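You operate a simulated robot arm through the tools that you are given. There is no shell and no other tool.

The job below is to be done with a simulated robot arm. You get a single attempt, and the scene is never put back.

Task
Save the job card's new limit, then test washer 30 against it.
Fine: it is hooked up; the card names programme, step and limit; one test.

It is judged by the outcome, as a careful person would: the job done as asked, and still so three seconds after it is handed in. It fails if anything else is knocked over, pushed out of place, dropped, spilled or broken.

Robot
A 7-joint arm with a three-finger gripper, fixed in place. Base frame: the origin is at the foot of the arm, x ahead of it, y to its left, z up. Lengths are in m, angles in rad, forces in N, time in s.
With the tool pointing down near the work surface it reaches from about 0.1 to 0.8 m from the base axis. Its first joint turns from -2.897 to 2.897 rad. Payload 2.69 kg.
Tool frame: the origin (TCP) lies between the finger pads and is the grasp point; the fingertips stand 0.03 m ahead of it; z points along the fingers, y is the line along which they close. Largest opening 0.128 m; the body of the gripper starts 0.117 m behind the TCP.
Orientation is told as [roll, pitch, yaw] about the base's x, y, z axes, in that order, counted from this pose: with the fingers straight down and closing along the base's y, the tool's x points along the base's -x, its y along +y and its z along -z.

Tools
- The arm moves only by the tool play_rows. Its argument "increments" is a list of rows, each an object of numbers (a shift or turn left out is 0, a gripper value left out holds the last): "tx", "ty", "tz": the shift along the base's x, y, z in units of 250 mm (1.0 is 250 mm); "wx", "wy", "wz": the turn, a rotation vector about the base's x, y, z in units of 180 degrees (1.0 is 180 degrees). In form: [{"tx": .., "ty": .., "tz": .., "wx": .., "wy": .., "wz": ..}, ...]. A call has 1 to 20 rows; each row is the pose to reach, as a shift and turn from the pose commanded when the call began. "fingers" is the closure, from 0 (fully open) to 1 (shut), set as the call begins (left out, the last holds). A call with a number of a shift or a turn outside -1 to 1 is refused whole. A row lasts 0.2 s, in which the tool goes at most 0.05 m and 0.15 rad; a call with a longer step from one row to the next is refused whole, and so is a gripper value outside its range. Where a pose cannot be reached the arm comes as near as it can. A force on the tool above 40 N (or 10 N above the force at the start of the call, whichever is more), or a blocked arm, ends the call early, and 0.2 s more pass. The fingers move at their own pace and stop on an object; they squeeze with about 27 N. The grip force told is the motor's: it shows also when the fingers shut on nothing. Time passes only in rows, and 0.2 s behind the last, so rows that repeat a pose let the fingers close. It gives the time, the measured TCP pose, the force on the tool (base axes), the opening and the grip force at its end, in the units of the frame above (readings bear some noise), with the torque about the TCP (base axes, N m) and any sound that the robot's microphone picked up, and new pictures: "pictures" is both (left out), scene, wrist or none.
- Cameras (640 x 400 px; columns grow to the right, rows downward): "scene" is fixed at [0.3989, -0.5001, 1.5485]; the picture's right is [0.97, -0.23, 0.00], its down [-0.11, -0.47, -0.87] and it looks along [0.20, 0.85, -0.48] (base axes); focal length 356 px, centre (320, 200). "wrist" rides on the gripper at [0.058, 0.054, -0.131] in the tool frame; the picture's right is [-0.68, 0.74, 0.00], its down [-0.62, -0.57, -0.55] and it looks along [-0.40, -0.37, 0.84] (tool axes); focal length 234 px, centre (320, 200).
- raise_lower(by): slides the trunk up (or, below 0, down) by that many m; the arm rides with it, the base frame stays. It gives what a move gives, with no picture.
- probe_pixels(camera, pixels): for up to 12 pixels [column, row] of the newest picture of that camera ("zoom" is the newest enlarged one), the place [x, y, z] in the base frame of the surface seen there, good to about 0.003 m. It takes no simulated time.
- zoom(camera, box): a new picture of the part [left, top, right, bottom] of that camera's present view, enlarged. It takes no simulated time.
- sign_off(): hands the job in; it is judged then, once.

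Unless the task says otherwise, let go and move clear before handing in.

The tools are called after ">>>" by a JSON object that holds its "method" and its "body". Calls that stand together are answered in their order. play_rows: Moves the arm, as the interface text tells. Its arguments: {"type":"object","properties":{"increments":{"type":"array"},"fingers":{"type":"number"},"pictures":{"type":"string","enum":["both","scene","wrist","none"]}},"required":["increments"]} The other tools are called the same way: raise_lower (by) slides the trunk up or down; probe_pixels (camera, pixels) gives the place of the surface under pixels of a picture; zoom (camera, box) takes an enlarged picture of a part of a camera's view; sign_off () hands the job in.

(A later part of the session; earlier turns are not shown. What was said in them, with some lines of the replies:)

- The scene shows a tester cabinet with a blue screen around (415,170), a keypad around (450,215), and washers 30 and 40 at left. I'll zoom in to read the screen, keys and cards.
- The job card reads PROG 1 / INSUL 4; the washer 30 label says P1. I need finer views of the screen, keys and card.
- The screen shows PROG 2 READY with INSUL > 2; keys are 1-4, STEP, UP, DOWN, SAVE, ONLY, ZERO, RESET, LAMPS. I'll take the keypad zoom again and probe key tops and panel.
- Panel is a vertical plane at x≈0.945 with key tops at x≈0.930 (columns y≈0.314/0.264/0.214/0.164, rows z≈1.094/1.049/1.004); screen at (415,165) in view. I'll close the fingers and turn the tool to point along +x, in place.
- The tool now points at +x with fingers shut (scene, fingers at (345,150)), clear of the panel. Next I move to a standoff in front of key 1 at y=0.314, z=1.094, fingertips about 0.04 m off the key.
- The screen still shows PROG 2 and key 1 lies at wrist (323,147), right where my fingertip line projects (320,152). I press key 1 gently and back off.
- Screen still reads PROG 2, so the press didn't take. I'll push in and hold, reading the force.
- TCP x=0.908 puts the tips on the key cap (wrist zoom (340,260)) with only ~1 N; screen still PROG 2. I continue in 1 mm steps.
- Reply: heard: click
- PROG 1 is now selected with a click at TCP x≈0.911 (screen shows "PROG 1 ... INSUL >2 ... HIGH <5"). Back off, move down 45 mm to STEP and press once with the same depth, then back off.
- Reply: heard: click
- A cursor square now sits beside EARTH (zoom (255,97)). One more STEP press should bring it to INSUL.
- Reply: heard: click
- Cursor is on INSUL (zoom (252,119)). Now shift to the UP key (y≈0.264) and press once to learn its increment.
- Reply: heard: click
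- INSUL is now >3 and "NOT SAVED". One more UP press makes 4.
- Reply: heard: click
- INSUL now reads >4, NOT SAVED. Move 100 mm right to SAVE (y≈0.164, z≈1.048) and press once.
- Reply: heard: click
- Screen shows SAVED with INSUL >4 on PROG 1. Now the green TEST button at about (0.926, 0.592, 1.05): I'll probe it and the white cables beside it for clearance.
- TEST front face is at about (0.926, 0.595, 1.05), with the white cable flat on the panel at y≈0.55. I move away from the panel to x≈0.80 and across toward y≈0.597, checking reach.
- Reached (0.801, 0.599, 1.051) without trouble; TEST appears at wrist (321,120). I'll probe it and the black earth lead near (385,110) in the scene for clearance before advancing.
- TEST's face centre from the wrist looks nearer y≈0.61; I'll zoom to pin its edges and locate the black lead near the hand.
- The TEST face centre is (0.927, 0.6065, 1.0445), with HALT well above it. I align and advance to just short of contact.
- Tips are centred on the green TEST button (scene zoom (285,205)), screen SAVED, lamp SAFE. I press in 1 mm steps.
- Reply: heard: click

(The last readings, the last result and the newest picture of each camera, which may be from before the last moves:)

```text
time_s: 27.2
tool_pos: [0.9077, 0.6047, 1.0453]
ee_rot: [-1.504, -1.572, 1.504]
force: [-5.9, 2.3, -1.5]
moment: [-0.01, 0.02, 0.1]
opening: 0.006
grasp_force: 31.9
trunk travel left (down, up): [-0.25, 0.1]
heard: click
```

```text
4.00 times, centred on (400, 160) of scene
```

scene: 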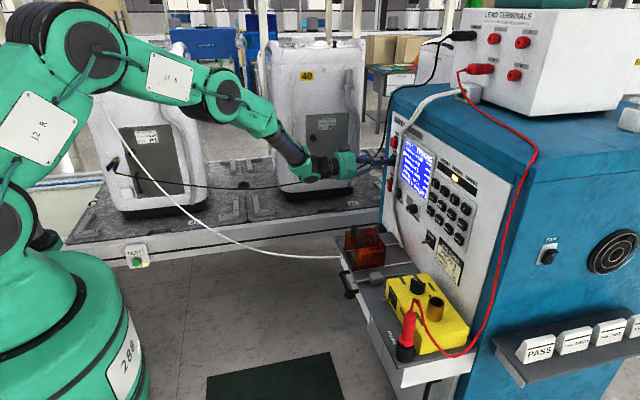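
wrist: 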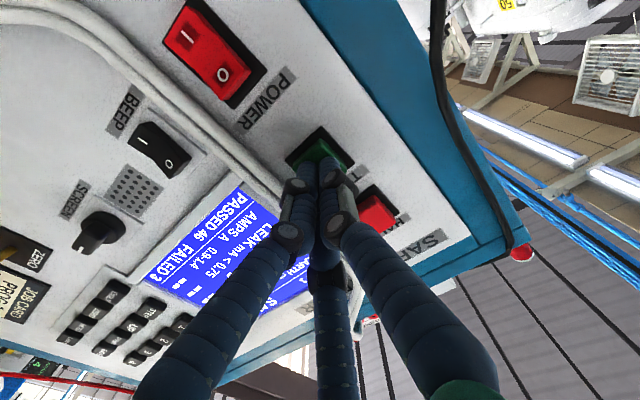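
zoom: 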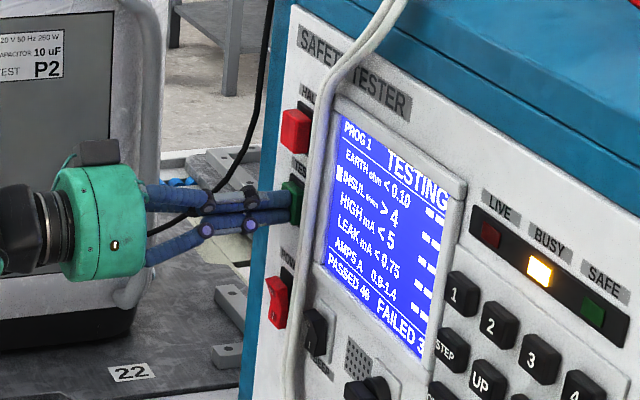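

The test is running (TESTING, BUSY lamp amber). I back straight off to x≈0.80 and wait for the result.

>>> {"method": "play_rows", "body": {"increments": [{"tx": -0.08}, {"tx": -0.24}, {"tx": -0.42}, {"tx": -0.42}, {"tx": -0.42}, {"tx": -0.42}, {"tx": -0.42}, {"tx": -0.42}, {"tx": -0.42}, {"tx": -0.42}, {"tx": -0.42}, {"tx": -0.42}], "pictures": "scene"}}

>>> {"method": "zoom", "body": {"camera": "scene", "box": [360, 110, 440, 210]}}

```text
time_s: 29.8
tool_pos: [0.8007, 0.6038, 1.0463]
ee_rot: [0.243, -1.57, -0.245]
force: [0.7, -0.1, -0.2]
moment: [0.0, -0.02, 0.0]
opening: 0.0021
grasp_force: 31.3
trunk travel left (down, up): [-0.25, 0.1]
```

scene: 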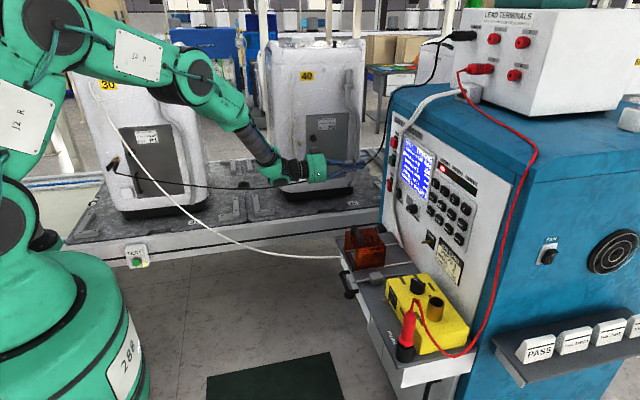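

```text
4.00 times, centred on (400, 160) of scene
```

zoom: 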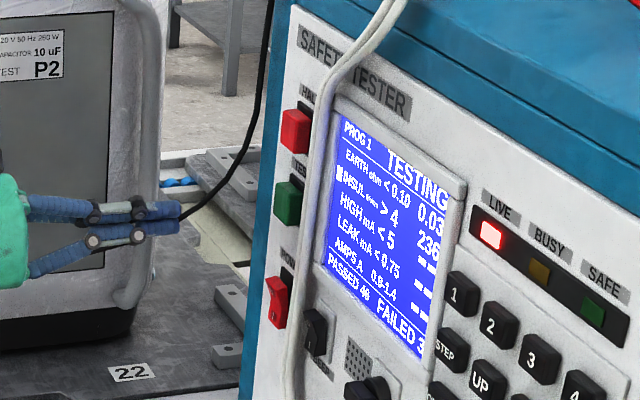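

EARTH 0.03 and INSUL 236 are in; the LIVE lamp is lit for the next steps. I stay clear and wait.

>>> {"method": "play_rows", "body": {"increments": [{"tx": 0}, {"tx": 0}, {"tx": 0}, {"tx": 0}, {"tx": 0}, {"tx": 0}, {"tx": 0}, {"tx": 0}, {"tx": 0}, {"tx": 0}, {"tx": 0}, {"tx": 0}, {"tx": 0}, {"tx": 0}, {"tx": 0}, {"tx": 0}, {"tx": 0}, {"tx": 0}, {"tx": 0}, {"tx": 0}], "pictures": "scene"}}

>>> {"method": "zoom", "body": {"camera": "scene", "box": [360, 110, 440, 210]}}

```text
time_s: 34.0
tool_pos: [0.8011, 0.6053, 1.0459]
ee_rot: [0.657, -1.572, -0.659]
force: [-0.3, 0.0, 0.4]
moment: [-0.03, 0.02, 0.02]
opening: 0.0018
grasp_force: 31.3
trunk travel left (down, up): [-0.25, 0.1]
```

scene: 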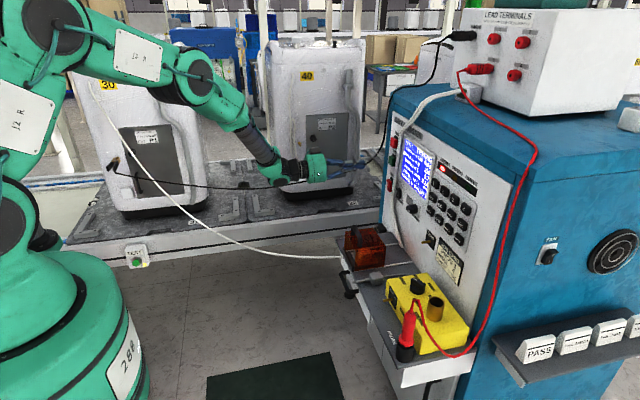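

```text
4.00 times, centred on (400, 160) of scene
```

zoom: 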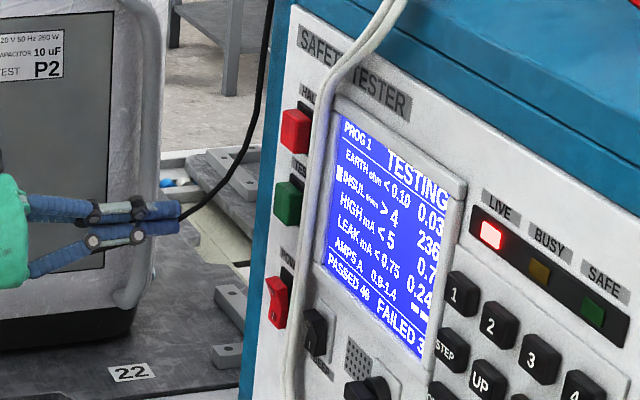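

HIGH 0.7 and LEAK 0.24 have come in; only AMPS remains, with LIVE still lit. I keep waiting.

>>> {"method": "play_rows", "body": {"increments": [{"tx": 0}, {"tx": 0}, {"tx": 0}, {"tx": 0}, {"tx": 0}, {"tx": 0}, {"tx": 0}, {"tx": 0}, {"tx": 0}, {"tx": 0}, {"tx": 0}, {"tx": 0}, {"tx": 0}, {"tx": 0}, {"tx": 0}], "pictures": "scene"}}

>>> {"method": "zoom", "body": {"camera": "scene", "box": [360, 110, 440, 210]}}

```text
time_s: 37.2
tool_pos: [0.8016, 0.6036, 1.0457]
ee_rot: [1.018, -1.571, -1.019]
force: [0.6, -0.8, 0.4]
moment: [0.02, 0.02, 0.0]
opening: 0.002
grasp_force: 31.2
trunk travel left (down, up): [-0.25, 0.1]
```

scene: 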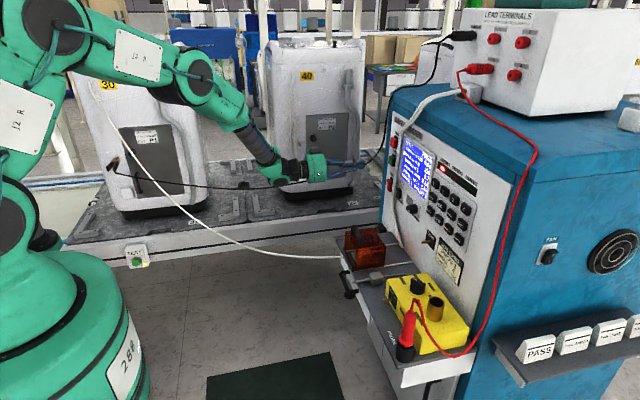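

```text
4.00 times, centred on (400, 160) of scene
```

zoom: 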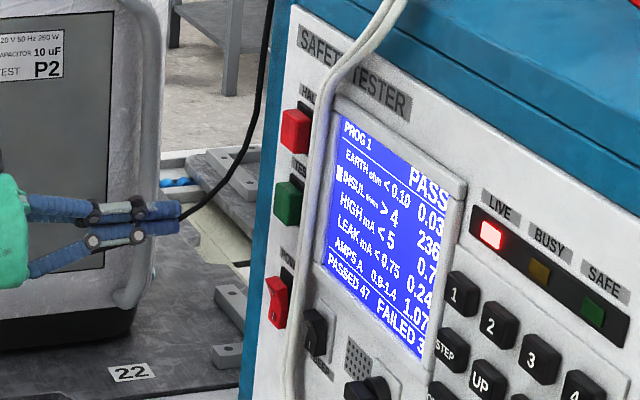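

Result is PASS with AMPS 1.07 and PASSED 47; LIVE is still lit. I'll ease further away from the panel and wait for SAFE.

>>> {"method": "play_rows", "body": {"increments": [{"tx": -0.1}, {"tx": -0.2}, {"tx": -0.3}, {"tx": -0.4}, {"tx": -0.4}, {"tx": -0.4}, {"tx": -0.4}, {"tx": -0.4}, {"tx": -0.4}, {"tx": -0.4}, {"tx": -0.4}, {"tx": -0.4}, {"tx": -0.4}, {"tx": -0.4}]}}

>>> {"method": "zoom", "body": {"camera": "scene", "box": [360, 110, 440, 210]}}

```text
time_s: 40.2
tool_pos: [0.7019, 0.6058, 1.0461]
ee_rot: [1.073, -1.573, -1.074]
force: [0.2, 0.4, 0.4]
moment: [0.0, -0.04, -0.01]
opening: 0.0021
grasp_force: 31.7
trunk travel left (down, up): [-0.25, 0.1]
```

scene: 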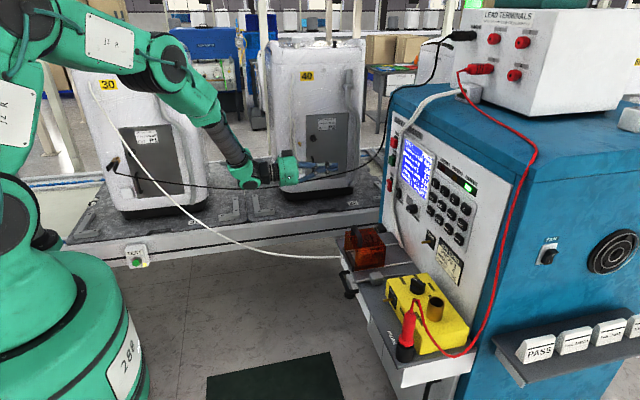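
wrist: 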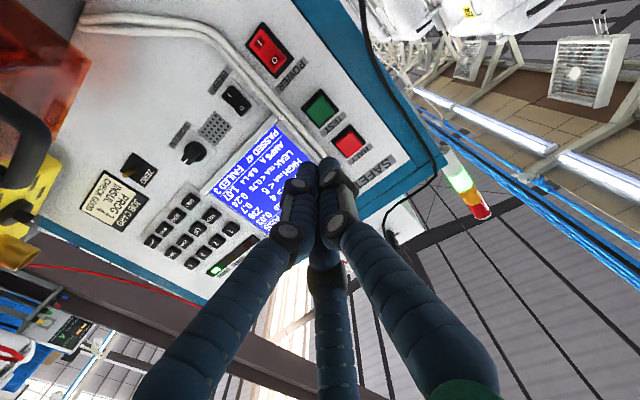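

```text
4.00 times, centred on (400, 160) of scene
```

zoom: 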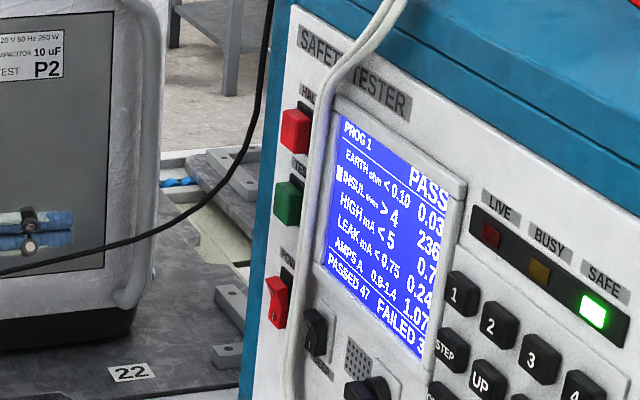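

The screen reads PROG 1, INSUL >4, PASS, PASSED 47, the SAFE lamp is green, and the arm is clear with nothing disturbed. I'm handing the job in.

>>> {"method": "sign_off", "body": {}}

```text
The job is handed in.
```

The new limit is saved and washer 30 passed its one test against it. I set programme 1's INSUL limit from 2 to 4, as the job card says, and the screen showed SAVED before I pressed TEST.

| Step | Limit | Washer 30 reading |
|---|---|---|
| EARTH (ohm) | < 0.10 | 0.03 |
| INSUL (Mohm) | > 4 | 236 |
| HIGH (mA) | < 5 | 0.7 |
| LEAK (mA) | < 0.75 | 0.24 |
| AMPS (A) | 0.9–1.4 | 1.07 |

The passed count went from 46 to 47 and the failed count stayed at 3. At hand-in the green SAFE lamp was lit, the arm was clear of the panel, and nothing had been knocked or moved.

The job card also has a line "CHECK GOOD". I took it to mean a separate check with the yellow box, not part of this job, so I left it alone.
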